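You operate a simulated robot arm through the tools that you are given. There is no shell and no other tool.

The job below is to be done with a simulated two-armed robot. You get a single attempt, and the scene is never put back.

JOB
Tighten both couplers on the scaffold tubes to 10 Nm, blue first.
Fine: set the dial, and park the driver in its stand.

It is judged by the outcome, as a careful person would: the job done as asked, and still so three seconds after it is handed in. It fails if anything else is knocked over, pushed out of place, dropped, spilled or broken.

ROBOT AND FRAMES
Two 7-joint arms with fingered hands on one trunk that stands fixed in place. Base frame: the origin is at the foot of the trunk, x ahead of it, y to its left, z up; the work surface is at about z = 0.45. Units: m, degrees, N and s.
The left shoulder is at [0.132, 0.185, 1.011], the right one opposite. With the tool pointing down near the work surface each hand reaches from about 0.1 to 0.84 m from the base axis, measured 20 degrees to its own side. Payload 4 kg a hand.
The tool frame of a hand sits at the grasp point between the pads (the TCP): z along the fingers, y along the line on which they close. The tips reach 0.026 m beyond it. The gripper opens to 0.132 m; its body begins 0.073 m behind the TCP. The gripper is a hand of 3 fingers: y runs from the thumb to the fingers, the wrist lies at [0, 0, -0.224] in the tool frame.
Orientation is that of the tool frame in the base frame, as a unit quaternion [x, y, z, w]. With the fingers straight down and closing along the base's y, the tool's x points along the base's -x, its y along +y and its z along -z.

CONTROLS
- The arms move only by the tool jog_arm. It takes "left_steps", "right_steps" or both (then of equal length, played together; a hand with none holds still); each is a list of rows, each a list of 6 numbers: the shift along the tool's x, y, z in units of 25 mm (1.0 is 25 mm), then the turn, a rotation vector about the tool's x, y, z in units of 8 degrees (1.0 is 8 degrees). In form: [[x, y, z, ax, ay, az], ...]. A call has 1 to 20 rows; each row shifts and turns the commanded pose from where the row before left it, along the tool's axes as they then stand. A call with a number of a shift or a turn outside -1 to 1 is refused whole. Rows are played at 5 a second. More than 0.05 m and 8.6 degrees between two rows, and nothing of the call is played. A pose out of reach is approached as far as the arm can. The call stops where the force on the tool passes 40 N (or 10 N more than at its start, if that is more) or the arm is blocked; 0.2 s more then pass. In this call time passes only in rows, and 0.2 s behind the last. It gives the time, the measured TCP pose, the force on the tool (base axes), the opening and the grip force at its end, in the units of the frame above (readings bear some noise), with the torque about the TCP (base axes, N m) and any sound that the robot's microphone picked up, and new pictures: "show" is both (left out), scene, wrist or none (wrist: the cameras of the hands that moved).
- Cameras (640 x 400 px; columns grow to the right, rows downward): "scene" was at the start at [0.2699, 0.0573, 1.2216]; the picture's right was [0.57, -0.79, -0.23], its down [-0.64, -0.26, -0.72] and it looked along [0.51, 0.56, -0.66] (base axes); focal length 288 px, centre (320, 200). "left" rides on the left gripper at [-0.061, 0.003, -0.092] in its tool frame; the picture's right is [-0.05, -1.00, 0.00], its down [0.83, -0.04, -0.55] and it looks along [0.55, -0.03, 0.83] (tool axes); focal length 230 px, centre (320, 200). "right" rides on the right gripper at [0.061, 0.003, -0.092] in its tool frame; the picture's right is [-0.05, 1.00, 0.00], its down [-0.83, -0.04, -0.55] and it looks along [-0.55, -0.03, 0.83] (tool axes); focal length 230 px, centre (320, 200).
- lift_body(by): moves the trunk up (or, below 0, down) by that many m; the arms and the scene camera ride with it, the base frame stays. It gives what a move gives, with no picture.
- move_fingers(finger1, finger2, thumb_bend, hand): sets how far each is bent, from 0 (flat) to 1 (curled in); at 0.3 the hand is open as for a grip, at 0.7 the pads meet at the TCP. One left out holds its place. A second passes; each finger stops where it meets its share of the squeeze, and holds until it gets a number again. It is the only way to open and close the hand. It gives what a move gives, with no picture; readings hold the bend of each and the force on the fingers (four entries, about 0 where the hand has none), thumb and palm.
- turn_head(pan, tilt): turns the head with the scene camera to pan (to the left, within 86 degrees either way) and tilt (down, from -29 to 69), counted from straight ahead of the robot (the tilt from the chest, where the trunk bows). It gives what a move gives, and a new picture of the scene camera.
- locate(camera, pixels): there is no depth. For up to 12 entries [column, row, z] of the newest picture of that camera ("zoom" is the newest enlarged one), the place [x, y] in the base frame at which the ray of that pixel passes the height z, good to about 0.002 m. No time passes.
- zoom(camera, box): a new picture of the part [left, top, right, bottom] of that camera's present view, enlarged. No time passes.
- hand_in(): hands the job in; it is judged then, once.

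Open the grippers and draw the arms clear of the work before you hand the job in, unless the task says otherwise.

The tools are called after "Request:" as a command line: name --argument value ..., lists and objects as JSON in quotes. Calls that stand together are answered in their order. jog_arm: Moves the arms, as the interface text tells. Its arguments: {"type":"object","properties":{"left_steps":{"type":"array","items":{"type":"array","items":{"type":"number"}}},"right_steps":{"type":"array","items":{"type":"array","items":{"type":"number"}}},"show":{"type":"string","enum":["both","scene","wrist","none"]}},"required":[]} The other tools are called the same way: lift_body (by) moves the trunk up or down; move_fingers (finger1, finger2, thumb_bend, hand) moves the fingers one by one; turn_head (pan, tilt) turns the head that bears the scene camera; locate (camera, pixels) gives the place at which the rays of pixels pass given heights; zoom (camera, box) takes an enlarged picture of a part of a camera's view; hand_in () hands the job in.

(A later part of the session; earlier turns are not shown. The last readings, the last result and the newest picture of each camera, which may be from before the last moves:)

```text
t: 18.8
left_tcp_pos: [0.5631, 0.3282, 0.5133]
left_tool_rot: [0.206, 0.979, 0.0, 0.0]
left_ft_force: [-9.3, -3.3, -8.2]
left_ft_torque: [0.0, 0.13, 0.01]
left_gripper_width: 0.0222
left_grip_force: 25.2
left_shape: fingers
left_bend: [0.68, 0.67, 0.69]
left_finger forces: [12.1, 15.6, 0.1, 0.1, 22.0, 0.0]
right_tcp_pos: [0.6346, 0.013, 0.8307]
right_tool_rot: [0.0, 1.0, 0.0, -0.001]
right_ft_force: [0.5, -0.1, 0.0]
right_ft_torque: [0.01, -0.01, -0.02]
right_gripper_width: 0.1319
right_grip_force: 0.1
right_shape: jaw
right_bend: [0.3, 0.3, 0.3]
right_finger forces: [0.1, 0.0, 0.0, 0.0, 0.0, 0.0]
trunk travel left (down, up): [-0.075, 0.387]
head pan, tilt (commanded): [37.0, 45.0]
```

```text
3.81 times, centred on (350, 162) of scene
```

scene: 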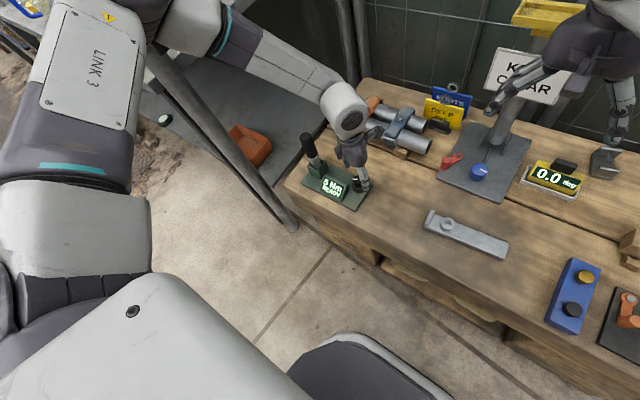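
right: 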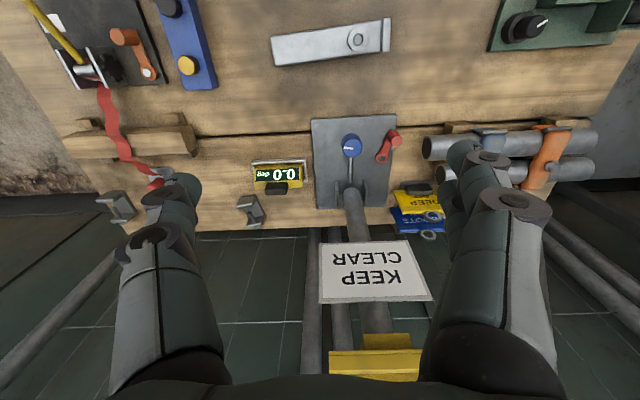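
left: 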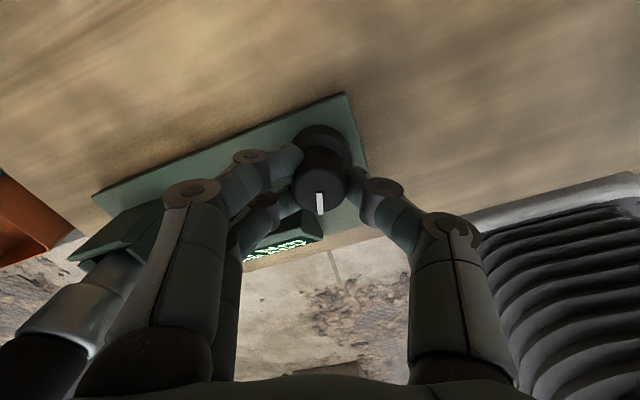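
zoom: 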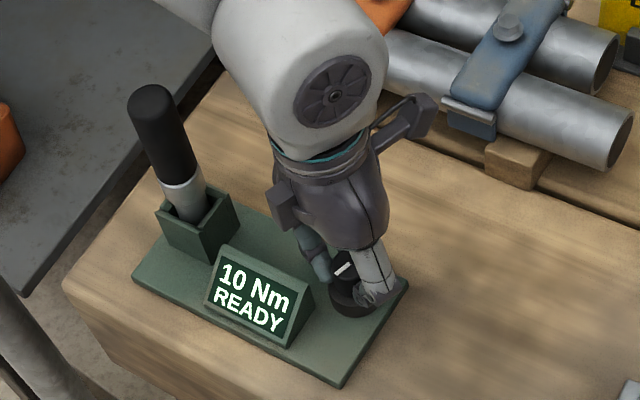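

The display now reads "10 Nm READY" with the pointer at about 20° absolute. I turn 5° more for margin from the changeover, then release the knob and verify it holds.

Request:
jog_arm --left_steps '[[0, 0, 0, 0, 0, -0.3], [0, 0, 0, 0, 0, -0.3]]' --show "wrist"

Request:
move_fingers --hand "left" --finger1 0.48 --finger2 0.48 --thumb_bend 0.48

Request:
zoom --camera "scene" --box '[290, 110, 410, 215]'

Request:
zoom --camera "left" --box '[230, 90, 410, 250]'

```text
t: 19.4
left_tcp_pos: [0.5628, 0.33, 0.5113]
left_tool_rot: [0.166, 0.986, 0.0, 0.001]
left_ft_force: [-8.3, -6.4, -5.4]
left_ft_torque: [-0.11, 0.13, -0.02]
left_gripper_width: 0.0223
left_grip_force: 25.1
left_shape: fingers
left_bend: [0.68, 0.67, 0.69]
left_finger forces: [11.4, 15.0, 0.0, 0.0, 23.7, 0.0]
right_tcp_pos: [0.6345, 0.0117, 0.8306]
right_tool_rot: [0.0, 1.0, 0.001, 0.001]
right_ft_force: [1.0, -0.1, 0.0]
right_ft_torque: [0.01, 0.02, -0.03]
right_gripper_width: 0.132
right_grip_force: 0.1
right_shape: jaw
right_bend: [0.3, 0.3, 0.3]
right_finger forces: [0.1, 0.0, 0.0, 0.1, 0.1, 0.1]
trunk travel left (down, up): [-0.075, 0.387]
head pan, tilt (commanded): [37.0, 45.0]
```

left: 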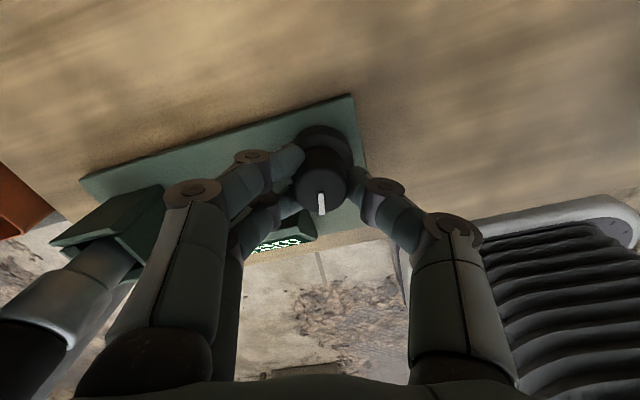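

```text
t: 20.4
left_tcp_pos: [0.5644, 0.3302, 0.5112]
left_tool_rot: [0.166, 0.986, 0.001, -0.001]
left_ft_force: [-0.9, 0.8, -0.1]
left_ft_torque: [0.02, 0.0, -0.02]
left_gripper_width: 0.0739
left_grip_force: 0.1
left_shape: fingers
left_bend: [0.48, 0.48, 0.48]
left_finger forces: [0.0, 0.0, 0.0, 0.0, 0.0, 0.1]
right_tcp_pos: [0.6343, 0.0122, 0.8309]
right_tool_rot: [0.0, 1.0, 0.0, -0.001]
right_ft_force: [0.5, 0.7, 0.0]
right_ft_torque: [0.02, -0.02, 0.03]
right_gripper_width: 0.1319
right_grip_force: 0.0
right_shape: jaw
right_bend: [0.3, 0.3, 0.3]
right_finger forces: [0.0, 0.0, 0.0, 0.0, 0.0, 0.0]
trunk travel left (down, up): [-0.075, 0.387]
head pan, tilt (commanded): [37.0, 45.0]
```

```text
3.81 times, centred on (350, 162) of scene
```

zoom: 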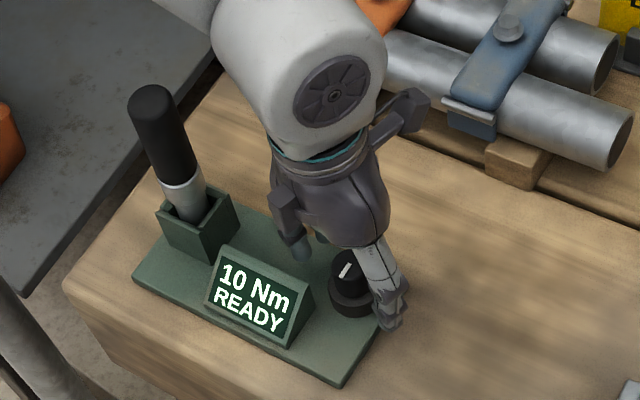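

```text
2.50 times, centred on (320, 170) of left
```

zoom: 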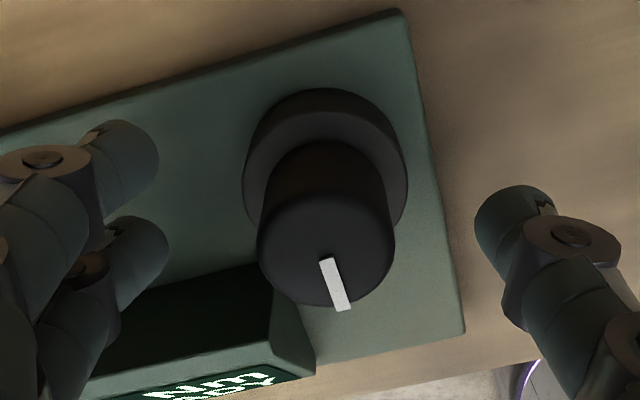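

The display holds "10 Nm READY" after release and the pointer has settled to a detent. I lift straight up clear of the dial and driver height, then turn the hand back to zero yaw.

Request:
jog_arm --left_steps '[[0, 0, -0.8, 0, 0, 0], [0, 0, -1, 0, 0, 0], [0, 0, -1, 0, 0, 0], [0, 0, -1, 0, 0, 0], [0, 0, -1, 0, 0, 0], [0, 0, -1, 0, 0, 0], [0, 0, -1, 0, 0, 0], [0, 0, -1, 0, 0, 0], [0, 0, -0.7, 0, 0, 0], [0, 0, 0, 0, 0, -0.8], [0, 0, 0, 0, 0, -0.8], [0, 0, 0, 0, 0, -0.78], [0, 0.9, 0, 0, 0, 0], [0, 0.9, 0, 0, 0, 0], [0, 0.9, 0, 0, 0, 0], [0, 0.9, 0, 0, 0, 0], [0, 0.9, 0, 0, 0, 0], [0, 0.9, 0, 0, 0, 0]]' --show "both"

Request:
zoom --camera "left" --box '[220, 80, 420, 280]'

Request:
zoom --camera "scene" --box '[280, 110, 400, 215]'

```text
t: 24.4
left_tcp_pos: [0.571, 0.4474, 0.7513]
left_tool_rot: [0.015, 1.0, 0.012, 0.014]
left_ft_force: [0.7, 0.2, -0.1]
left_ft_torque: [-0.02, 0.0, -0.01]
left_gripper_width: 0.0745
left_grip_force: 0.2
left_shape: fingers
left_bend: [0.48, 0.48, 0.48]
left_finger forces: [0.1, 0.0, 0.0, 0.1, 0.0, 0.0]
right_tcp_pos: [0.6352, 0.0089, 0.8291]
right_tool_rot: [-0.004, 1.0, 0.009, -0.002]
right_ft_force: [0.7, -0.1, 0.4]
right_ft_torque: [0.04, 0.0, 0.0]
right_gripper_width: 0.1318
right_grip_force: 0.1
right_shape: jaw
right_bend: [0.3, 0.3, 0.3]
right_finger forces: [0.0, 0.0, 0.1, 0.0, 0.1, 0.0]
trunk travel left (down, up): [-0.075, 0.387]
head pan, tilt (commanded): [37.0, 45.0]
stopped in row 18 (left hand): the arm was blocked; the commanded pose is now the measured one
```

scene: 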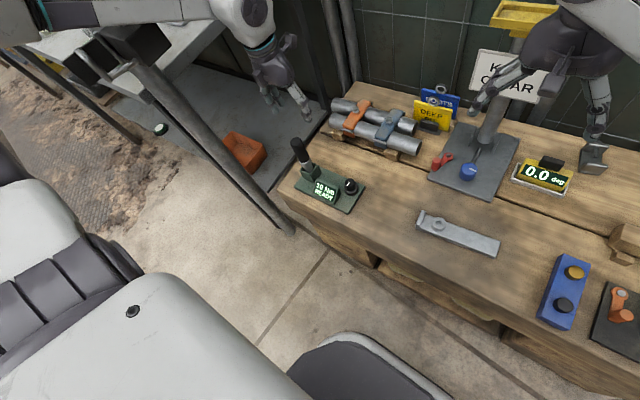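
left: 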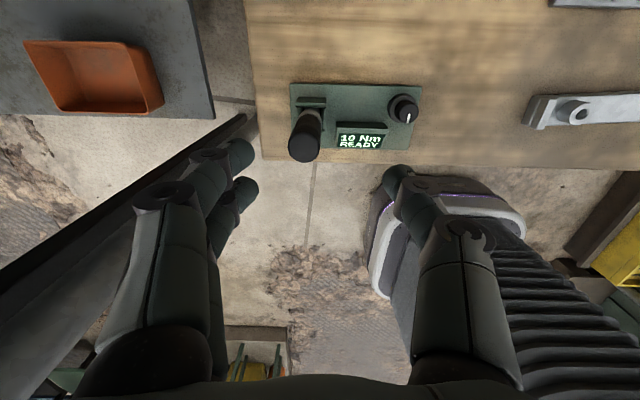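

```text
2.00 times, centred on (320, 180) of left
```

zoom: 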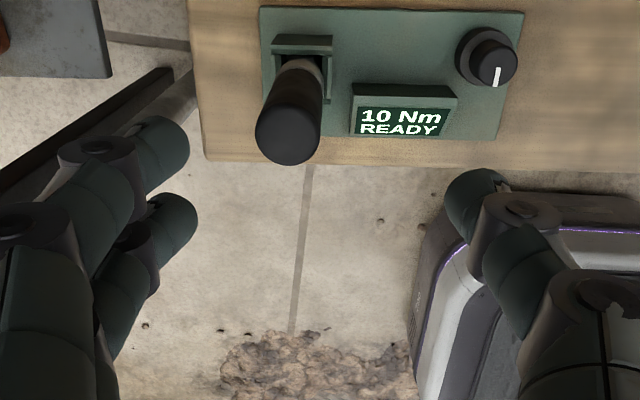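

```text
3.81 times, centred on (340, 162) of scene
```

zoom: 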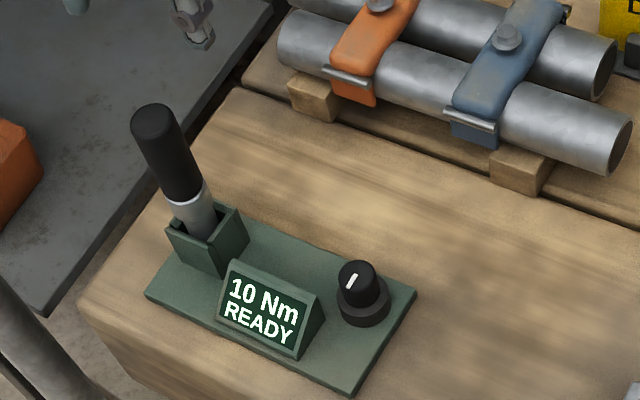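

The arm was blocked in the last row, and the camera view shifted slightly, so the elbow seems to be touching something on the left. I back off along the way I came before looking for the cause.

Request:
jog_arm --left_steps '[[0, -0.6, 0, 0, 0, 0], [0, -0.8, 0, 0, 0, 0], [0, -0.8, 0, 0, 0, 0]]' --show "scene"

Request:
turn_head --pan 75 --tilt 25

```text
t: 25.2
left_tcp_pos: [0.56, 0.4152, 0.7289]
left_tool_rot: [0.003, 1.0, 0.0, 0.003]
left_ft_force: [1.0, 0.4, -0.8]
left_ft_torque: [-0.02, 0.04, -0.03]
left_gripper_width: 0.0744
left_grip_force: 0.1
left_shape: fingers
left_bend: [0.48, 0.48, 0.48]
left_finger forces: [0.0, 0.1, 0.0, 0.1, 0.1, 0.1]
right_tcp_pos: [0.6365, 0.0225, 0.8272]
right_tool_rot: [-0.006, 1.0, -0.001, -0.003]
right_ft_force: [0.0, 0.4, 0.6]
right_ft_torque: [0.03, 0.05, 0.01]
right_gripper_width: 0.1317
right_grip_force: 0.0
right_shape: jaw
right_bend: [0.3, 0.3, 0.3]
right_finger forces: [0.0, 0.0, 0.0, 0.0, 0.1, 0.0]
trunk travel left (down, up): [-0.075, 0.387]
head pan, tilt (commanded): [37.0, 45.0]
```

scene: 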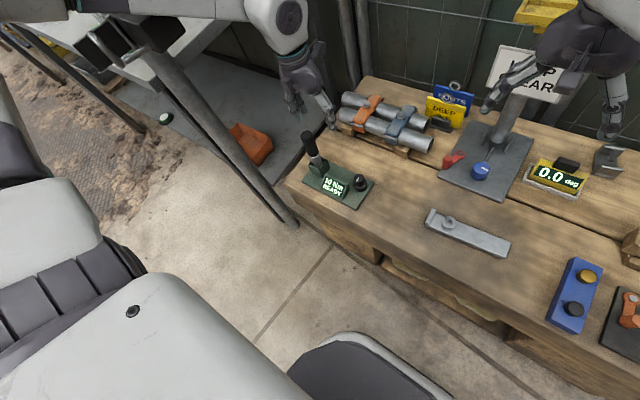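

```text
t: 26.3
left_tcp_pos: [0.5588, 0.4144, 0.7332]
left_tool_rot: [0.004, 1.0, 0.001, 0.007]
left_ft_force: [0.2, -0.2, -0.6]
left_ft_torque: [0.01, 0.02, 0.04]
left_gripper_width: 0.0746
left_grip_force: 0.1
left_shape: fingers
left_bend: [0.48, 0.48, 0.48]
left_finger forces: [0.1, 0.0, 0.0, 0.1, 0.0, 0.0]
right_tcp_pos: [0.6331, 0.0213, 0.8298]
right_tool_rot: [-0.007, 1.0, 0.001, -0.001]
right_ft_force: [-1.4, 0.4, 0.6]
right_ft_torque: [-0.03, -0.01, 0.0]
right_gripper_width: 0.132
right_grip_force: 0.0
right_shape: jaw
right_bend: [0.3, 0.3, 0.3]
right_finger forces: [0.0, 0.0, 0.0, 0.0, 0.0, 0.1]
trunk travel left (down, up): [-0.075, 0.387]
head pan, tilt (commanded): [75.0, 25.0]
```

scene: 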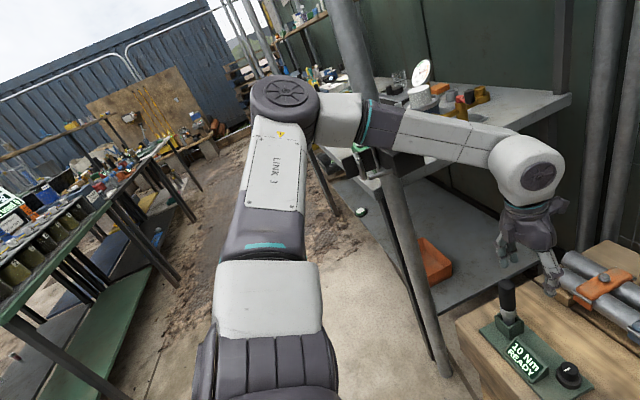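

The forearm crosses the upright post at about (385,130) in this view, and the trunk still reads slightly twisted, so contact with that post is the likely cause. I zoom there and locate the post's foot and the elbow line.

Request:
zoom --camera "scene" --box '[300, 60, 460, 220]'

Request:
locate --camera "scene" --pixels '[[440, 370, 0.0], [440, 370, 0.1], [402, 220, 0.6], [402, 220, 0.4], [348, 20, 1.2], [285, 100, 1.0], [285, 100, 0.9], [400, 135, 0.95], [510, 165, 0.95]]'

```text
2.50 times, centred on (380, 140) of scene
```

zoom: 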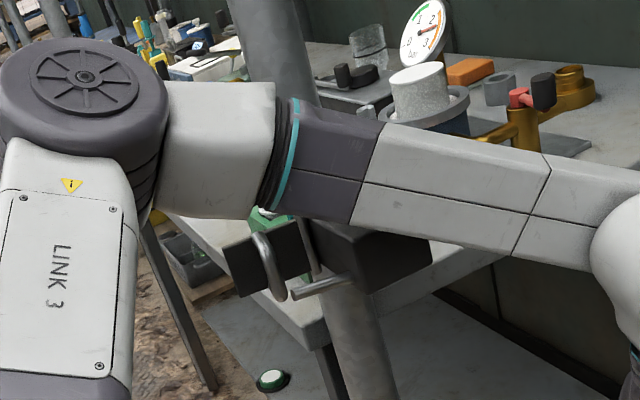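

```text
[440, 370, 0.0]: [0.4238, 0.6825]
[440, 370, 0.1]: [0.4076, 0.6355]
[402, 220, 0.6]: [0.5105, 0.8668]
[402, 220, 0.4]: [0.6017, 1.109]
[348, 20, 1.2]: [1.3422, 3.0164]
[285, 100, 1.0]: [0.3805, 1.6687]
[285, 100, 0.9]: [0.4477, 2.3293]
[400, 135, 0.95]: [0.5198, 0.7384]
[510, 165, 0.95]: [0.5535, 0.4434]
```

The post stands near (0.43, 0.68) and the forearm line passes very close to it; the right hand's reading (y=0.021 instead of 0.012) suggests the trunk is still being pushed. I move the left hand 45 mm toward −y and see whether that reading recovers.

Request:
jog_arm --left_steps '[[0, -0.6, 0, 0, 0, 0], [0, -0.6, 0, 0, 0, 0], [0, -0.6, 0, 0, 0, 0], [0, 0, 0, 0, 0, 0], [0, 0, 0, 0, 0, 0]]' --show "scene"

```text
t: 27.5
left_tcp_pos: [0.5596, 0.3673, 0.7336]
left_tool_rot: [0.005, 1.0, 0.001, 0.005]
left_ft_force: [0.4, 0.8, -0.8]
left_ft_torque: [0.03, 0.0, -0.02]
left_gripper_width: 0.0741
left_grip_force: 0.0
left_shape: fingers
left_bend: [0.48, 0.48, 0.48]
left_finger forces: [0.0, 0.0, 0.1, 0.1, 0.0, 0.0]
right_tcp_pos: [0.6316, 0.0211, 0.8305]
right_tool_rot: [-0.007, 1.0, 0.0, 0.0]
right_ft_force: [-0.7, 0.2, -0.6]
right_ft_torque: [0.0, 0.01, 0.0]
right_gripper_width: 0.132
right_grip_force: 0.0
right_shape: jaw
right_bend: [0.3, 0.3, 0.3]
right_finger forces: [0.0, 0.0, 0.1, 0.1, 0.1, 0.0]
trunk travel left (down, up): [-0.075, 0.387]
head pan, tilt (commanded): [75.0, 25.0]
```

scene: 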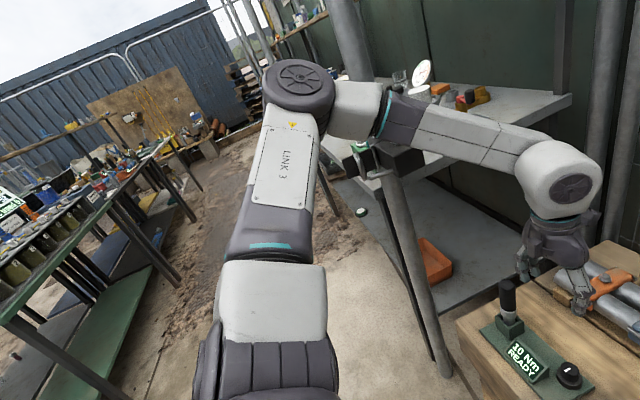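

The reading stays at 0.021, so the trunk has settled there rather than being pushed now; the arm is free at this spot. I zoom on the post and the black clamp on it at about (380,160) to judge the clearance.

Request:
zoom --camera "scene" --box '[300, 50, 460, 210]'

Request:
locate --camera "scene" --pixels '[[300, 88, 1.0], [300, 88, 1.1], [380, 160, 0.9], [380, 160, 0.8], [380, 160, 0.7], [355, 105, 1.0], [355, 105, 1.1], [560, 180, 0.95], [440, 370, 0.0], [402, 220, 0.7], [340, 10, 1.1], [130, 330, 0.5]]'

```text
2.50 times, centred on (380, 130) of scene
```

zoom: 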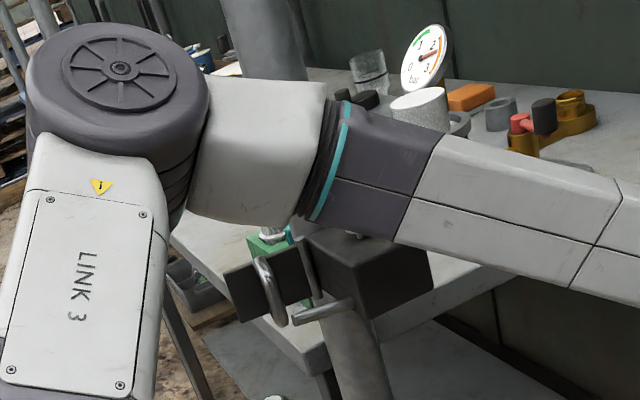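

```text
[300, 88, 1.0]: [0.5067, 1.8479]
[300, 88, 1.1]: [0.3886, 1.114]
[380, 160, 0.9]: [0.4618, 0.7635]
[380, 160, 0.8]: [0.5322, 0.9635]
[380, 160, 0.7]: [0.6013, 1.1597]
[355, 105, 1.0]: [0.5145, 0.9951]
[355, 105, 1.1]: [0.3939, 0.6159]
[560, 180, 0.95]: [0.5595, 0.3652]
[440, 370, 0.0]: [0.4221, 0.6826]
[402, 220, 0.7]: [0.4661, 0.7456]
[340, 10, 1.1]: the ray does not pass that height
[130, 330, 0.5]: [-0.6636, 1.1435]
```

The post carries a latch at about z≈0.95, and my elbow estimate (0.27, 0.52, 1.17) is high and out to the side, an awkward pose. I raise the trunk 0.08 m so that the same hand height has the elbow lower relative to the shoulder, then look.

Request:
lift_body --by 0.08

Request:
jog_arm --left_steps '[[0, 0, 0.8, 0, 0, 0], [0, 0, 0.8, 0, 0, 0], [0, 0, 0.8, 0, 0, 0], [0, 0, 0.8, 0, 0, 0]]' --show "scene"

```text
t: 28.6
left_tcp_pos: [0.5585, 0.3672, 0.813]
left_tool_rot: [0.005, 1.0, 0.001, 0.006]
left_ft_force: [0.6, 0.3, 0.2]
left_ft_torque: [0.0, 0.02, -0.01]
left_gripper_width: 0.0746
left_grip_force: 0.1
left_shape: fingers
left_bend: [0.48, 0.48, 0.48]
left_finger forces: [0.0, 0.0, 0.1, 0.1, 0.1, 0.1]
right_tcp_pos: [0.6331, 0.0228, 0.9097]
right_tool_rot: [-0.008, 1.0, 0.0, -0.002]
right_ft_force: [-0.2, -0.2, 0.2]
right_ft_torque: [-0.02, 0.03, -0.02]
right_gripper_width: 0.132
right_grip_force: 0.1
right_shape: jaw
right_bend: [0.3, 0.3, 0.3]
right_finger forces: [0.0, 0.1, 0.0, 0.0, 0.1, 0.0]
trunk travel left (down, up): [-0.155, 0.307]
head pan, tilt (commanded): [75.0, 25.0]
```

```text
t: 29.6
left_tcp_pos: [0.5587, 0.3658, 0.733]
left_tool_rot: [0.004, 1.0, 0.001, 0.006]
left_ft_force: [-0.2, -0.3, 0.0]
left_ft_torque: [-0.01, -0.02, 0.0]
left_gripper_width: 0.0742
left_grip_force: 0.1
left_shape: fingers
left_bend: [0.48, 0.48, 0.48]
left_finger forces: [0.0, 0.0, 0.0, 0.1, 0.1, 0.0]
right_tcp_pos: [0.6337, 0.0225, 0.9101]
right_tool_rot: [-0.007, 1.0, 0.0, -0.001]
right_ft_force: [0.0, 0.4, -0.4]
right_ft_torque: [0.03, 0.01, 0.01]
right_gripper_width: 0.132
right_grip_force: 0.1
right_shape: jaw
right_bend: [0.3, 0.3, 0.3]
right_finger forces: [0.0, 0.0, 0.1, 0.0, 0.1, 0.1]
trunk travel left (down, up): [-0.155, 0.307]
head pan, tilt (commanded): [75.0, 25.0]
```

scene: 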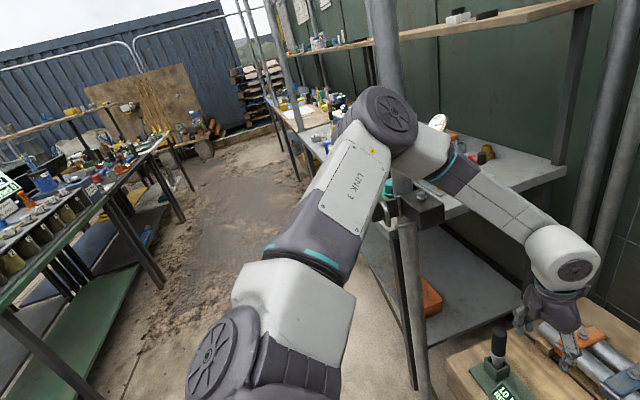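

The trunk rise also shifted the elbow, which now overlaps the post line at (385,120). I locate the rays of elbow and post to compute their separation.

Request:
locate --camera "scene" --pixels '[[375, 125, 1.1], [375, 125, 1.0], [405, 235, 0.8], [405, 235, 0.6], [418, 385, 0.0], [565, 260, 0.95], [420, 210, 0.9], [420, 210, 0.95], [385, 40, 1.2]]'

Request:
zoom --camera "scene" --box '[320, 60, 500, 240]'

```text
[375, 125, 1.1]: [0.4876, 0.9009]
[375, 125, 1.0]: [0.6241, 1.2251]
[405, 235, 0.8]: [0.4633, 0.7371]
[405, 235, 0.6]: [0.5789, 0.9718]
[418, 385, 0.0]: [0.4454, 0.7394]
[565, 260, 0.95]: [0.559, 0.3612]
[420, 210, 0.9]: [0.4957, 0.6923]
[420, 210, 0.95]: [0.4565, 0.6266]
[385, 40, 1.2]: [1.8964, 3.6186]
```

```text
2.22 times, centred on (410, 150) of scene
```

zoom: 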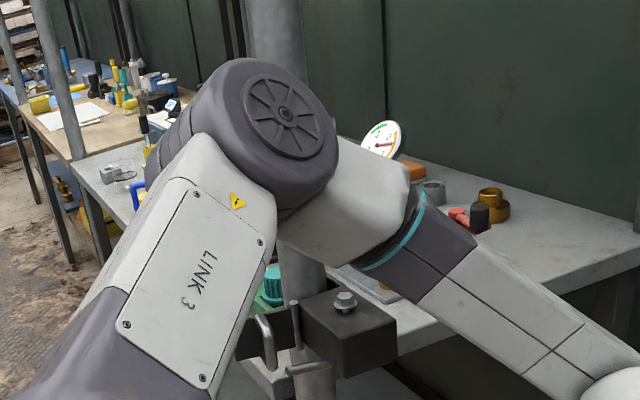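

The elbow is around (0.34, 0.56, 1.20), only some 5 cm from the post, so moving further left would press into it. Earlier, clockwise yaw swung the elbow forward, so I yaw the hand counter-clockwise 40° here to swing the elbow back, and lower the trunk back first.

Request:
lift_body --by -0.08

Request:
jog_arm --left_steps '[[0, 0, -0.8, 0, 0, -0.6], [0, 0, -0.8, 0, 0, -0.6], [0, 0, 0, 0, 0, -0.7], [0, 0, 0, 0, 0, -0.7], [0, 0, 0, 0, 0, -0.7], [0, 0, 0, 0, 0, -0.7], [0, 0, 0, 0, 0, -0.7], [0, 0, 0, 0, 0, -0.3]]' --show "scene"

```text
t: 30.8
left_tcp_pos: [0.5599, 0.366, 0.6553]
left_tool_rot: [0.005, 1.0, 0.001, 0.008]
left_ft_force: [-0.2, -0.3, -0.6]
left_ft_torque: [0.02, 0.01, 0.0]
left_gripper_width: 0.074
left_grip_force: 0.0
left_shape: fingers
left_bend: [0.48, 0.48, 0.48]
left_finger forces: [0.0, 0.0, 0.0, 0.0, 0.0, 0.0]
right_tcp_pos: [0.6313, 0.0228, 0.8326]
right_tool_rot: [-0.008, 1.0, 0.0, 0.001]
right_ft_force: [0.3, 0.3, -0.7]
right_ft_torque: [0.0, 0.0, -0.03]
right_gripper_width: 0.1321
right_grip_force: 0.0
right_shape: jaw
right_bend: [0.3, 0.3, 0.3]
right_finger forces: [0.0, 0.0, 0.0, 0.1, 0.0, 0.0]
trunk travel left (down, up): [-0.075, 0.387]
head pan, tilt (commanded): [75.0, 25.0]
```

```text
t: 32.6
left_tcp_pos: [0.5591, 0.366, 0.6942]
left_tool_rot: [-0.339, 0.941, -0.001, 0.006]
left_ft_force: [0.7, 0.3, -0.4]
left_ft_torque: [0.01, -0.03, 0.03]
left_gripper_width: 0.0745
left_grip_force: 0.1
left_shape: fingers
left_bend: [0.48, 0.48, 0.48]
left_finger forces: [0.0, 0.0, 0.1, 0.0, 0.0, 0.1]
right_tcp_pos: [0.6313, 0.0222, 0.83]
right_tool_rot: [-0.007, 1.0, 0.0, -0.002]
right_ft_force: [0.2, -0.1, -0.6]
right_ft_torque: [0.01, 0.03, 0.02]
right_gripper_width: 0.1319
right_grip_force: 0.1
right_shape: jaw
right_bend: [0.3, 0.3, 0.3]
right_finger forces: [0.0, 0.0, 0.1, 0.0, 0.0, 0.0]
trunk travel left (down, up): [-0.075, 0.387]
head pan, tilt (commanded): [75.0, 25.0]
```

scene: 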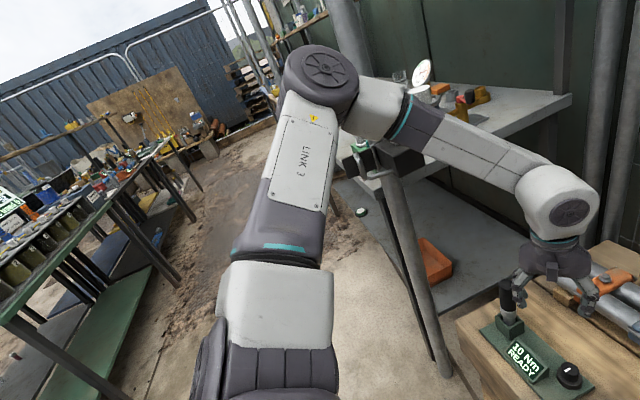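

Yawing barely moves the elbow, and at the driver (y≈0.466) the elbow would come too close to the post. I'll instead grip with the closing line along x and the hand tilted about it, so the wrist stays at y≈0.38: first yaw to −90°, then tilt 22°.

Request:
jog_arm --left_steps '[[0, 0, 0, 0, 0, -0.7], [0, 0, 0, 0, 0, -0.7], [0, 0, 0, 0, 0, -0.7], [0, 0, 0, 0, 0, -0.7], [0, 0, 0, 0, 0, -0.7], [0, 0, 0, 0, 0, -0.7], [0, 0, 0, 0, 0, -0.7], [0, 0, 0, 0, 0, -0.7], [0, 0, 0, 0, 0, -0.7], [0, 0, 0, 0, -0.7, 0], [0, 0, 0, 0, -0.7, 0], [0, 0, 0, 0, -0.7, 0], [0, 0, 0, 0, -0.65, 0]]' --show "both"

```text
t: 35.4
left_tcp_pos: [0.5593, 0.3675, 0.6943]
left_tool_rot: [0.695, -0.693, -0.132, -0.141]
left_ft_force: [0.5, -0.4, 0.4]
left_ft_torque: [-0.02, -0.01, 0.02]
left_gripper_width: 0.0743
left_grip_force: 0.2
left_shape: fingers
left_bend: [0.48, 0.48, 0.48]
left_finger forces: [0.0, 0.0, 0.1, 0.0, 0.0, 0.1]
right_tcp_pos: [0.6324, 0.0212, 0.8291]
right_tool_rot: [-0.007, 1.0, 0.0, 0.0]
right_ft_force: [-0.6, 0.6, -1.1]
right_ft_torque: [0.01, 0.0, 0.03]
right_gripper_width: 0.1319
right_grip_force: 0.0
right_shape: jaw
right_bend: [0.3, 0.3, 0.3]
right_finger forces: [0.0, 0.1, 0.0, 0.0, 0.0, 0.0]
trunk travel left (down, up): [-0.075, 0.387]
head pan, tilt (commanded): [75.0, 25.0]
```

scene: 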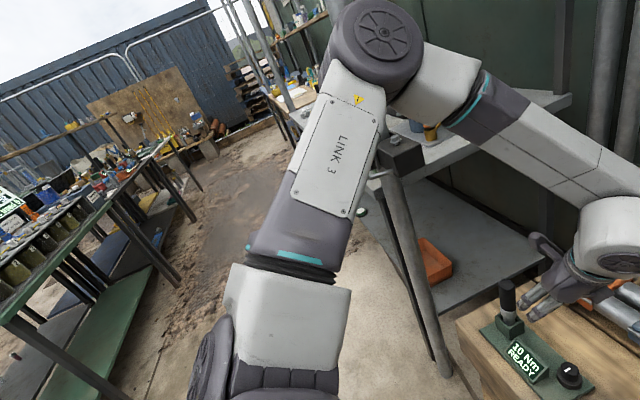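
left: 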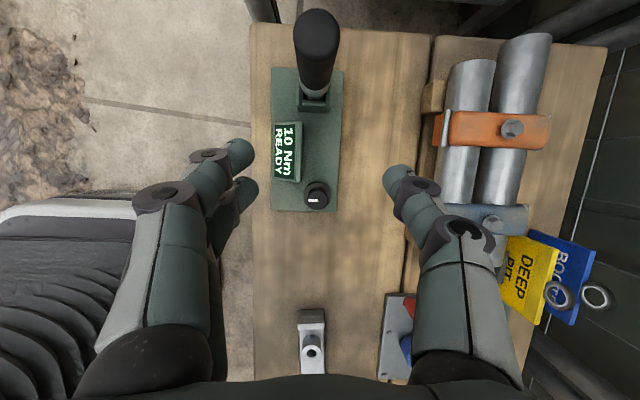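

The elbow has swung up and well clear of the post, and the wrist camera now sees the driver at (317,50), dial (317,195) and both couplers. I zoom into the driver and the bolts for refined positions.

Request:
zoom --camera "left" --box '[250, 0, 390, 110]'

Request:
zoom --camera "left" --box '[400, 20, 600, 240]'

```text
3.64 times, centred on (320, 55) of left
```

zoom: 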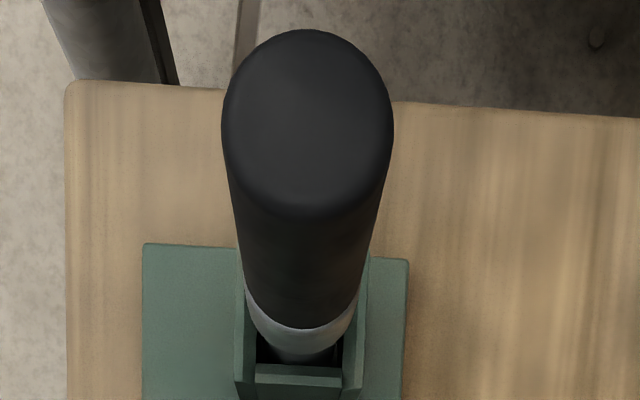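

```text
1.82 times, centred on (500, 130) of left
```

zoom: 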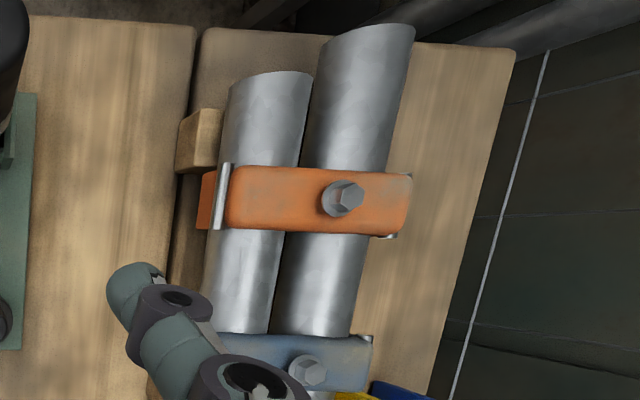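

I locate the cap at (316.7,33), the stand's box, and the bolt tops at (516.5,128.4) and (495.6,223.4) from this view, to intersect with the earlier estimates.

Request:
locate --camera "left" --pixels '[[316.7, 33, 0.62], [316.7, 33, 0.63], [316.7, 33, 0.64], [516.5, 128.4, 0.54], [516.5, 128.4, 0.55], [495.6, 223.4, 0.54], [495.6, 223.4, 0.55], [317, 188, 0.507]]'

Request:
turn_head --pan 37 --tilt 35

```text
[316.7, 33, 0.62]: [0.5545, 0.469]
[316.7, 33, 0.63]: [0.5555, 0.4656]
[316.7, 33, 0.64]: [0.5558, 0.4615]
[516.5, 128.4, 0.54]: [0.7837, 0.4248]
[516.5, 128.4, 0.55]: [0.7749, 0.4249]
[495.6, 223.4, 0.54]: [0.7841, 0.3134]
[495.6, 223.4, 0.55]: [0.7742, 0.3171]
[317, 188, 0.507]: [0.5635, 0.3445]
```

```text
t: 36.5
left_tcp_pos: [0.5599, 0.367, 0.6943]
left_tool_rot: [-0.694, 0.694, 0.131, 0.14]
left_ft_force: [-0.3, 0.9, -0.1]
left_ft_torque: [-0.03, -0.04, -0.01]
left_gripper_width: 0.0743
left_grip_force: 0.1
left_shape: fingers
left_bend: [0.48, 0.48, 0.48]
left_finger forces: [0.1, 0.0, 0.1, 0.0, 0.0, 0.0]
right_tcp_pos: [0.6315, 0.0217, 0.8304]
right_tool_rot: [-0.007, 1.0, -0.001, 0.0]
right_ft_force: [-0.5, 0.1, 0.4]
right_ft_torque: [0.01, -0.01, 0.04]
right_gripper_width: 0.1318
right_grip_force: 0.0
right_shape: jaw
right_bend: [0.3, 0.3, 0.3]
right_finger forces: [0.1, 0.1, 0.0, 0.0, 0.0, 0.0]
trunk travel left (down, up): [-0.075, 0.387]
head pan, tilt (commanded): [37.0, 35.0]
```

scene: 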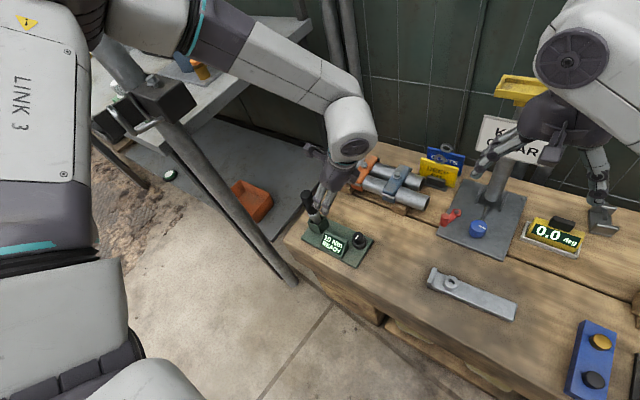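

The cap is at (0.5555, 0.4655, 0.63), matching the earlier estimate, with a handle about 32 mm thick; the forearm is now clear of the post. I move over the driver at z≈0.70 keeping the tilt.

Request:
jog_arm --left_steps '[[-0.742, 0.032, 0.268, 0, 0, 0], [-0.742, 0.032, 0.268, 0, 0, 0], [-0.742, 0.032, 0.268, 0, 0, 0], [-0.742, 0.032, 0.268, 0, 0, 0], [-0.742, 0.032, 0.268, 0, 0, 0]]' --show "both"

```text
t: 37.6
left_tcp_pos: [0.5569, 0.4673, 0.6987]
left_tool_rot: [0.695, -0.693, -0.132, -0.14]
left_ft_force: [0.2, 0.4, 0.4]
left_ft_torque: [0.0, 0.01, 0.0]
left_gripper_width: 0.0744
left_grip_force: 0.0
left_shape: fingers
left_bend: [0.48, 0.48, 0.48]
left_finger forces: [0.1, 0.0, 0.0, 0.1, 0.0, 0.0]
right_tcp_pos: [0.6319, 0.0231, 0.8308]
right_tool_rot: [-0.008, 1.0, 0.0, -0.001]
right_ft_force: [0.5, 1.2, -0.9]
right_ft_torque: [0.02, 0.01, 0.03]
right_gripper_width: 0.1318
right_grip_force: 0.0
right_shape: jaw
right_bend: [0.3, 0.3, 0.3]
right_finger forces: [0.1, 0.0, 0.0, 0.0, 0.0, 0.0]
trunk travel left (down, up): [-0.075, 0.387]
head pan, tilt (commanded): [37.0, 35.0]
```

scene: 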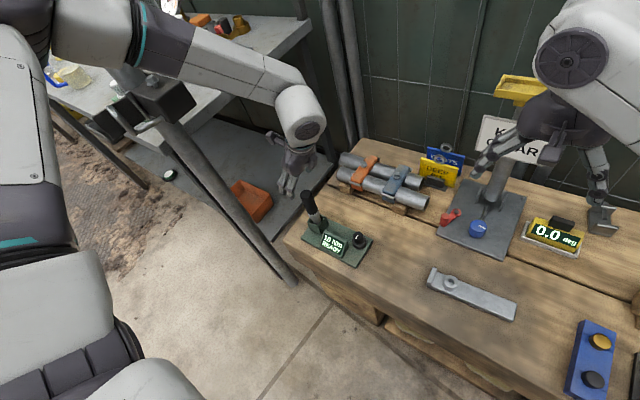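
left: 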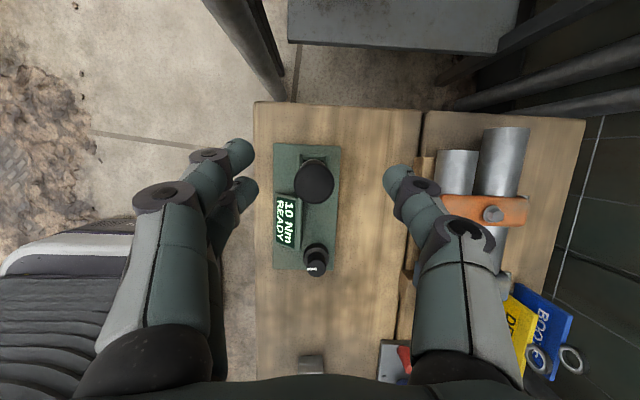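

The cap at (314,180) is within 3 mm of where a point under the TCP should appear (318,182). I descend vertically to z≈0.58 with a 2.5 mm correction in −x.

Request:
jog_arm --left_steps '[[0.306, 0.027, 0.73, 0, 0, 0], [0.306, 0.027, 0.73, 0, 0, 0], [0.306, 0.027, 0.73, 0, 0, 0], [0.306, 0.027, 0.73, 0, 0, 0], [0.306, 0.027, 0.73, 0, 0, 0], [0.306, 0.027, 0.73, 0, 0, 0]]' --show "both"

Request:
zoom --camera "scene" --box '[260, 150, 400, 280]'

```text
t: 39.0
left_tcp_pos: [0.5544, 0.4624, 0.5778]
left_tool_rot: [0.694, -0.694, -0.131, -0.141]
left_ft_force: [-1.0, 0.4, 0.2]
left_ft_torque: [0.02, 0.01, 0.0]
left_gripper_width: 0.0743
left_grip_force: 0.1
left_shape: fingers
left_bend: [0.48, 0.48, 0.48]
left_finger forces: [0.1, 0.0, 0.0, 0.0, 0.0, 0.1]
right_tcp_pos: [0.6331, 0.0226, 0.8301]
right_tool_rot: [-0.007, 1.0, 0.0, -0.001]
right_ft_force: [-0.5, 0.1, 0.1]
right_ft_torque: [0.01, 0.01, -0.01]
right_gripper_width: 0.1318
right_grip_force: 0.0
right_shape: jaw
right_bend: [0.3, 0.3, 0.3]
right_finger forces: [0.0, 0.0, 0.1, 0.0, 0.0, 0.0]
trunk travel left (down, up): [-0.075, 0.387]
head pan, tilt (commanded): [37.0, 35.0]
```

scene: 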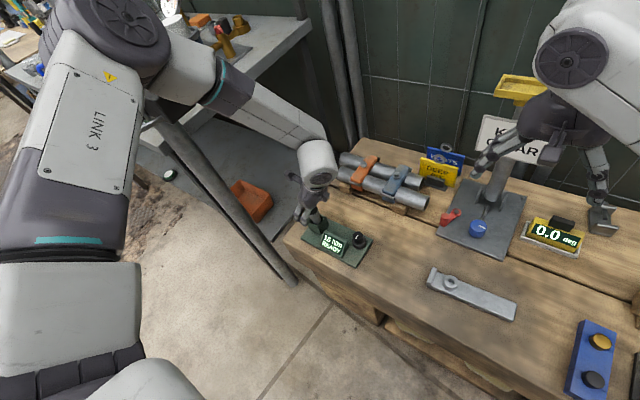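
left: 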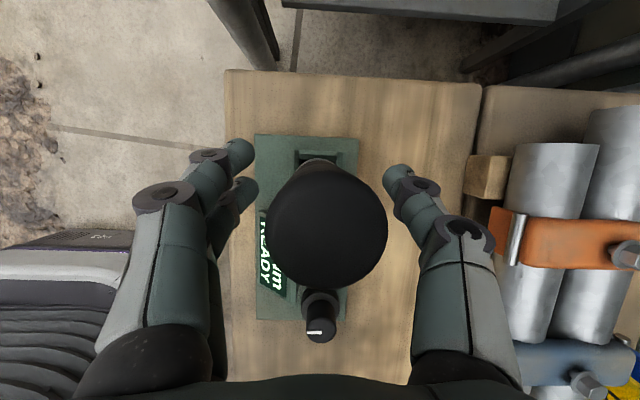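

```text
3.08 times, centred on (330, 215) of scene
```

zoom: 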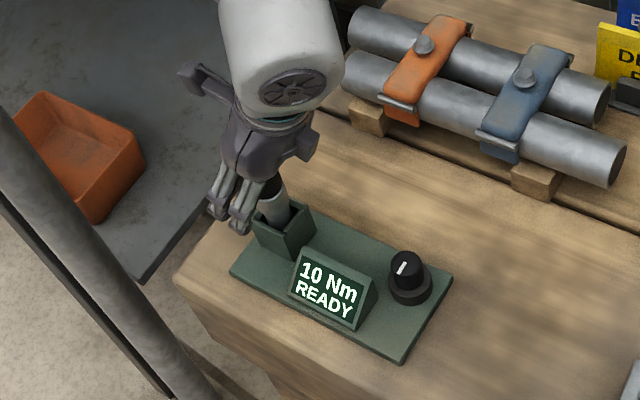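

The handle cap sits between the fingers, about 3 mm off-centre in +y by the view at (327,230). I correct by 3 mm and close gently on the handle.

Request:
jog_arm --left_steps '[[-0.11, -0.04, 0.045, 0, 0, 0]]' --show "none"

Request:
move_fingers --hand "left" --finger1 0.7 --finger2 0.7 --thumb_bend 0.7

Request:
zoom --camera "left" --box '[180, 100, 460, 340]'

```text
t: 39.5
left_tcp_pos: [0.5548, 0.4664, 0.5798]
left_tool_rot: [0.694, -0.693, -0.132, -0.14]
left_ft_force: [-0.6, -1.2, -0.2]
left_ft_torque: [0.03, 0.0, 0.02]
left_gripper_width: 0.0743
left_grip_force: 0.1
left_shape: fingers
left_bend: [0.48, 0.48, 0.48]
left_finger forces: [0.1, 0.0, 0.1, 0.0, 0.0, 0.0]
right_tcp_pos: [0.6316, 0.022, 0.8308]
right_tool_rot: [-0.007, 1.0, 0.0, -0.001]
right_ft_force: [0.2, 0.2, 0.2]
right_ft_torque: [0.0, -0.03, 0.01]
right_gripper_width: 0.1319
right_grip_force: 0.0
right_shape: jaw
right_bend: [0.3, 0.3, 0.3]
right_finger forces: [0.0, 0.1, 0.0, 0.0, 0.0, 0.0]
trunk travel left (down, up): [-0.075, 0.387]
head pan, tilt (commanded): [37.0, 35.0]
```

```text
t: 40.5
left_tcp_pos: [0.5557, 0.467, 0.5789]
left_tool_rot: [0.695, -0.694, -0.131, -0.14]
left_ft_force: [-0.1, -0.3, 1.0]
left_ft_torque: [-0.05, 0.07, 0.0]
left_gripper_width: 0.0187
left_grip_force: 8.7
left_shape: fingers
left_bend: [0.68, 0.61, 0.66]
left_finger forces: [1.6, 7.4, 0.0, 0.0, 8.1, 0.1]
right_tcp_pos: [0.6323, 0.0239, 0.8303]
right_tool_rot: [-0.007, 1.0, 0.001, -0.001]
right_ft_force: [0.5, 0.0, -0.6]
right_ft_torque: [-0.05, -0.02, -0.03]
right_gripper_width: 0.1318
right_grip_force: 0.1
right_shape: jaw
right_bend: [0.3, 0.3, 0.3]
right_finger forces: [0.0, 0.0, 0.0, 0.0, 0.1, 0.0]
trunk travel left (down, up): [-0.075, 0.387]
head pan, tilt (commanded): [37.0, 35.0]
```

```text
1.67 times, centred on (320, 220) of left
```

zoom: 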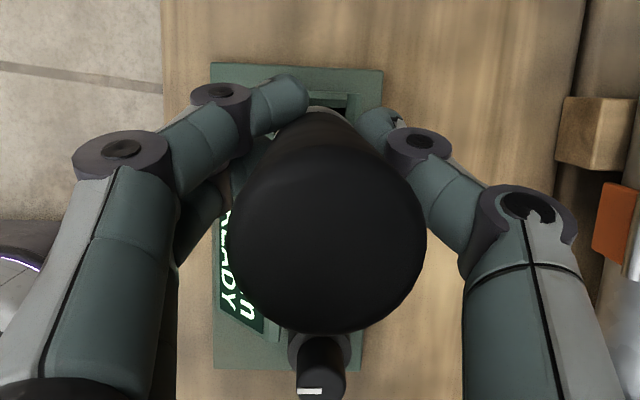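

Finger 1 (upper in the view) only grazes the handle edge (1.6 N versus 7.4 N), since the tilted handle runs toward the other finger. I reopen, shift 7 mm along tool x, and close again.

Request:
move_fingers --hand "left" --finger1 0.52 --finger2 0.52 --thumb_bend 0.52

Request:
jog_arm --left_steps '[[0.28, 0, 0, 0, 0, 0]]' --show "none"

Request:
move_fingers --hand "left" --finger1 0.7 --finger2 0.7 --thumb_bend 0.7

Request:
zoom --camera "left" --box '[180, 100, 460, 340]'

Request:
zoom --camera "scene" --box '[270, 160, 390, 270]'

```text
t: 41.5
left_tcp_pos: [0.5571, 0.4661, 0.5789]
left_tool_rot: [0.694, -0.694, -0.131, -0.14]
left_ft_force: [0.5, -0.1, -0.1]
left_ft_torque: [-0.04, -0.01, 0.0]
left_gripper_width: 0.0605
left_grip_force: 0.0
left_shape: fingers
left_bend: [0.52, 0.52, 0.52]
left_finger forces: [0.0, 0.0, 0.0, 0.1, 0.0, 0.1]
right_tcp_pos: [0.6332, 0.0216, 0.831]
right_tool_rot: [-0.007, 1.0, 0.0, 0.0]
right_ft_force: [-0.2, -0.4, 0.0]
right_ft_torque: [0.02, 0.01, 0.01]
right_gripper_width: 0.1317
right_grip_force: 0.0
right_shape: jaw
right_bend: [0.3, 0.3, 0.3]
right_finger forces: [0.0, 0.0, 0.0, 0.0, 0.1, 0.1]
trunk travel left (down, up): [-0.075, 0.387]
head pan, tilt (commanded): [37.0, 35.0]
```

```text
t: 41.9
left_tcp_pos: [0.5546, 0.458, 0.5752]
left_tool_rot: [0.694, -0.694, -0.131, -0.141]
left_ft_force: [-0.3, 0.2, 0.8]
left_ft_torque: [0.03, 0.0, 0.02]
left_gripper_width: 0.0607
left_grip_force: 0.2
left_shape: fingers
left_bend: [0.52, 0.52, 0.52]
left_finger forces: [0.0, 0.1, 0.0, 0.1, 0.0, 0.1]
right_tcp_pos: [0.6317, 0.0218, 0.8293]
right_tool_rot: [-0.007, 1.0, 0.0, -0.001]
right_ft_force: [-0.6, 0.4, 0.0]
right_ft_torque: [0.0, 0.04, 0.02]
right_gripper_width: 0.1322
right_grip_force: 0.0
right_shape: jaw
right_bend: [0.3, 0.3, 0.3]
right_finger forces: [0.0, 0.0, 0.0, 0.0, 0.0, 0.0]
trunk travel left (down, up): [-0.075, 0.387]
head pan, tilt (commanded): [37.0, 35.0]
```

```text
t: 42.9
left_tcp_pos: [0.5549, 0.4599, 0.5769]
left_tool_rot: [-0.694, 0.694, 0.13, 0.14]
left_ft_force: [0.1, -0.3, 0.6]
left_ft_torque: [-0.03, -0.01, 0.02]
left_gripper_width: 0.0265
left_grip_force: 10.5
left_shape: fingers
left_bend: [0.64, 0.63, 0.65]
left_finger forces: [4.6, 6.0, 0.1, 0.1, 10.5, 0.1]
right_tcp_pos: [0.6319, 0.021, 0.8302]
right_tool_rot: [-0.007, 1.0, 0.0, 0.0]
right_ft_force: [-0.5, 0.0, 0.1]
right_ft_torque: [-0.01, 0.0, 0.03]
right_gripper_width: 0.1319
right_grip_force: 0.1
right_shape: jaw
right_bend: [0.3, 0.3, 0.3]
right_finger forces: [0.0, 0.0, 0.0, 0.0, 0.1, 0.0]
trunk travel left (down, up): [-0.075, 0.387]
head pan, tilt (commanded): [37.0, 35.0]
```

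```text
1.67 times, centred on (320, 220) of left
```

zoom: 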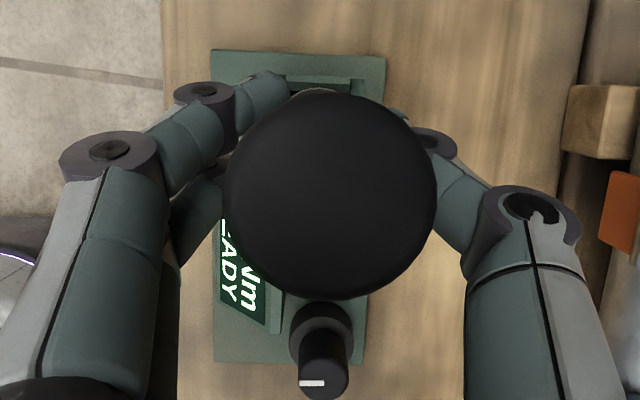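

```text
3.64 times, centred on (330, 215) of scene
```

zoom: 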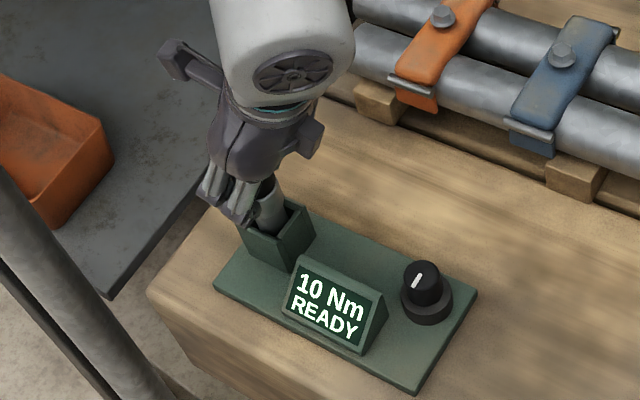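

Now the contact is balanced (4.6/6.0 against 10.5 N). I squeeze firmly and then lift straight up 30 mm, checking that the driver comes along and the stand stays.

Request:
move_fingers --hand "left" --finger1 0.95 --finger2 0.95 --thumb_bend 0.95

Request:
jog_arm --left_steps '[[-0.152, 0, -0.371, 0, 0, 0], [-0.152, 0, -0.371, 0, 0, 0], [-0.152, 0, -0.371, 0, 0, 0]]' --show "both"

Request:
zoom --camera "scene" --box '[270, 150, 390, 270]'

```text
t: 43.9
left_tcp_pos: [0.5545, 0.4593, 0.5761]
left_tool_rot: [0.694, -0.694, -0.131, -0.139]
left_ft_force: [-2.5, 0.1, -1.9]
left_ft_torque: [-0.01, 0.34, 0.03]
left_gripper_width: 0.0249
left_grip_force: 21.2
left_shape: fingers
left_bend: [0.64, 0.63, 0.66]
left_finger forces: [11.2, 11.8, 0.0, 0.1, 18.5, 0.1]
right_tcp_pos: [0.6329, 0.0224, 0.8306]
right_tool_rot: [-0.007, 1.0, 0.0, 0.0]
right_ft_force: [-0.1, -0.3, 0.6]
right_ft_torque: [-0.01, -0.02, 0.0]
right_gripper_width: 0.1317
right_grip_force: 0.1
right_shape: jaw
right_bend: [0.3, 0.3, 0.3]
right_finger forces: [0.1, 0.0, 0.1, 0.0, 0.1, 0.0]
trunk travel left (down, up): [-0.075, 0.387]
head pan, tilt (commanded): [37.0, 35.0]
```

```text
t: 44.6
left_tcp_pos: [0.5534, 0.4608, 0.6053]
left_tool_rot: [0.694, -0.693, -0.131, -0.14]
left_ft_force: [-3.5, -0.5, -5.5]
left_ft_torque: [-0.08, 0.28, 0.0]
left_gripper_width: 0.0246
left_grip_force: 21.3
left_shape: fingers
left_bend: [0.64, 0.63, 0.66]
left_finger forces: [11.5, 11.7, 0.0, 0.1, 19.0, 0.0]
right_tcp_pos: [0.6315, 0.0224, 0.8308]
right_tool_rot: [-0.007, 1.0, -0.001, 0.0]
right_ft_force: [0.2, -0.3, -0.1]
right_ft_torque: [-0.01, -0.02, 0.0]
right_gripper_width: 0.1316
right_grip_force: 0.1
right_shape: jaw
right_bend: [0.3, 0.3, 0.3]
right_finger forces: [0.1, 0.1, 0.1, 0.0, 0.0, 0.0]
trunk travel left (down, up): [-0.075, 0.387]
head pan, tilt (commanded): [37.0, 35.0]
```

scene: 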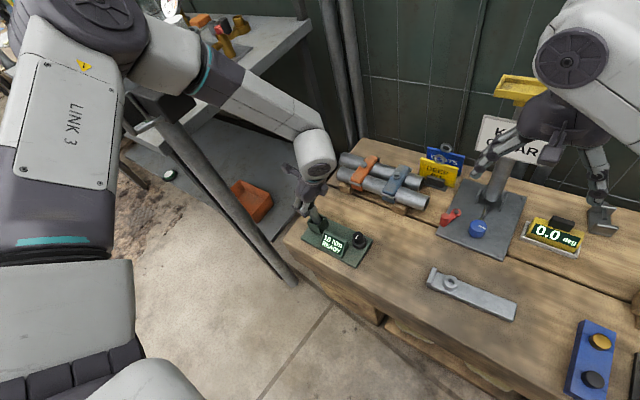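
left: 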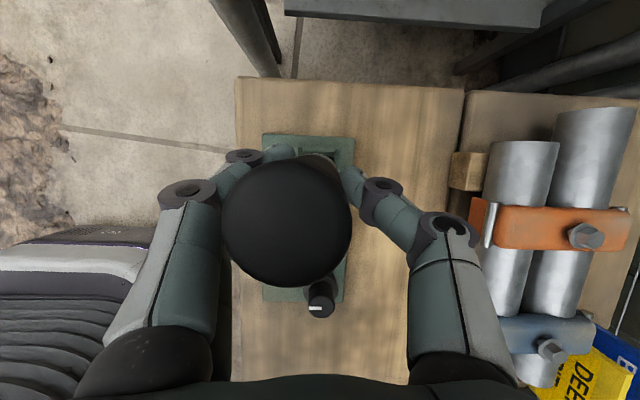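

```text
3.33 times, centred on (330, 210) of scene
```

zoom: 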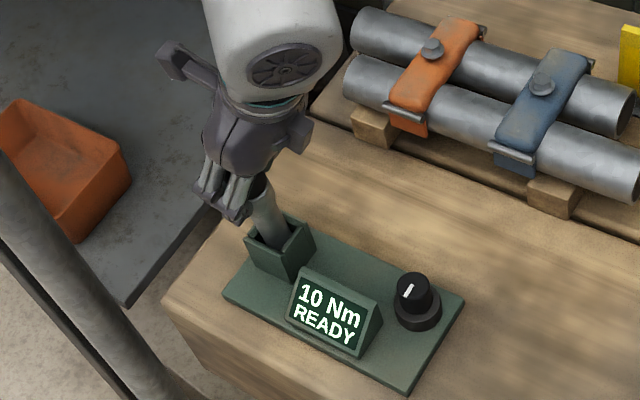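

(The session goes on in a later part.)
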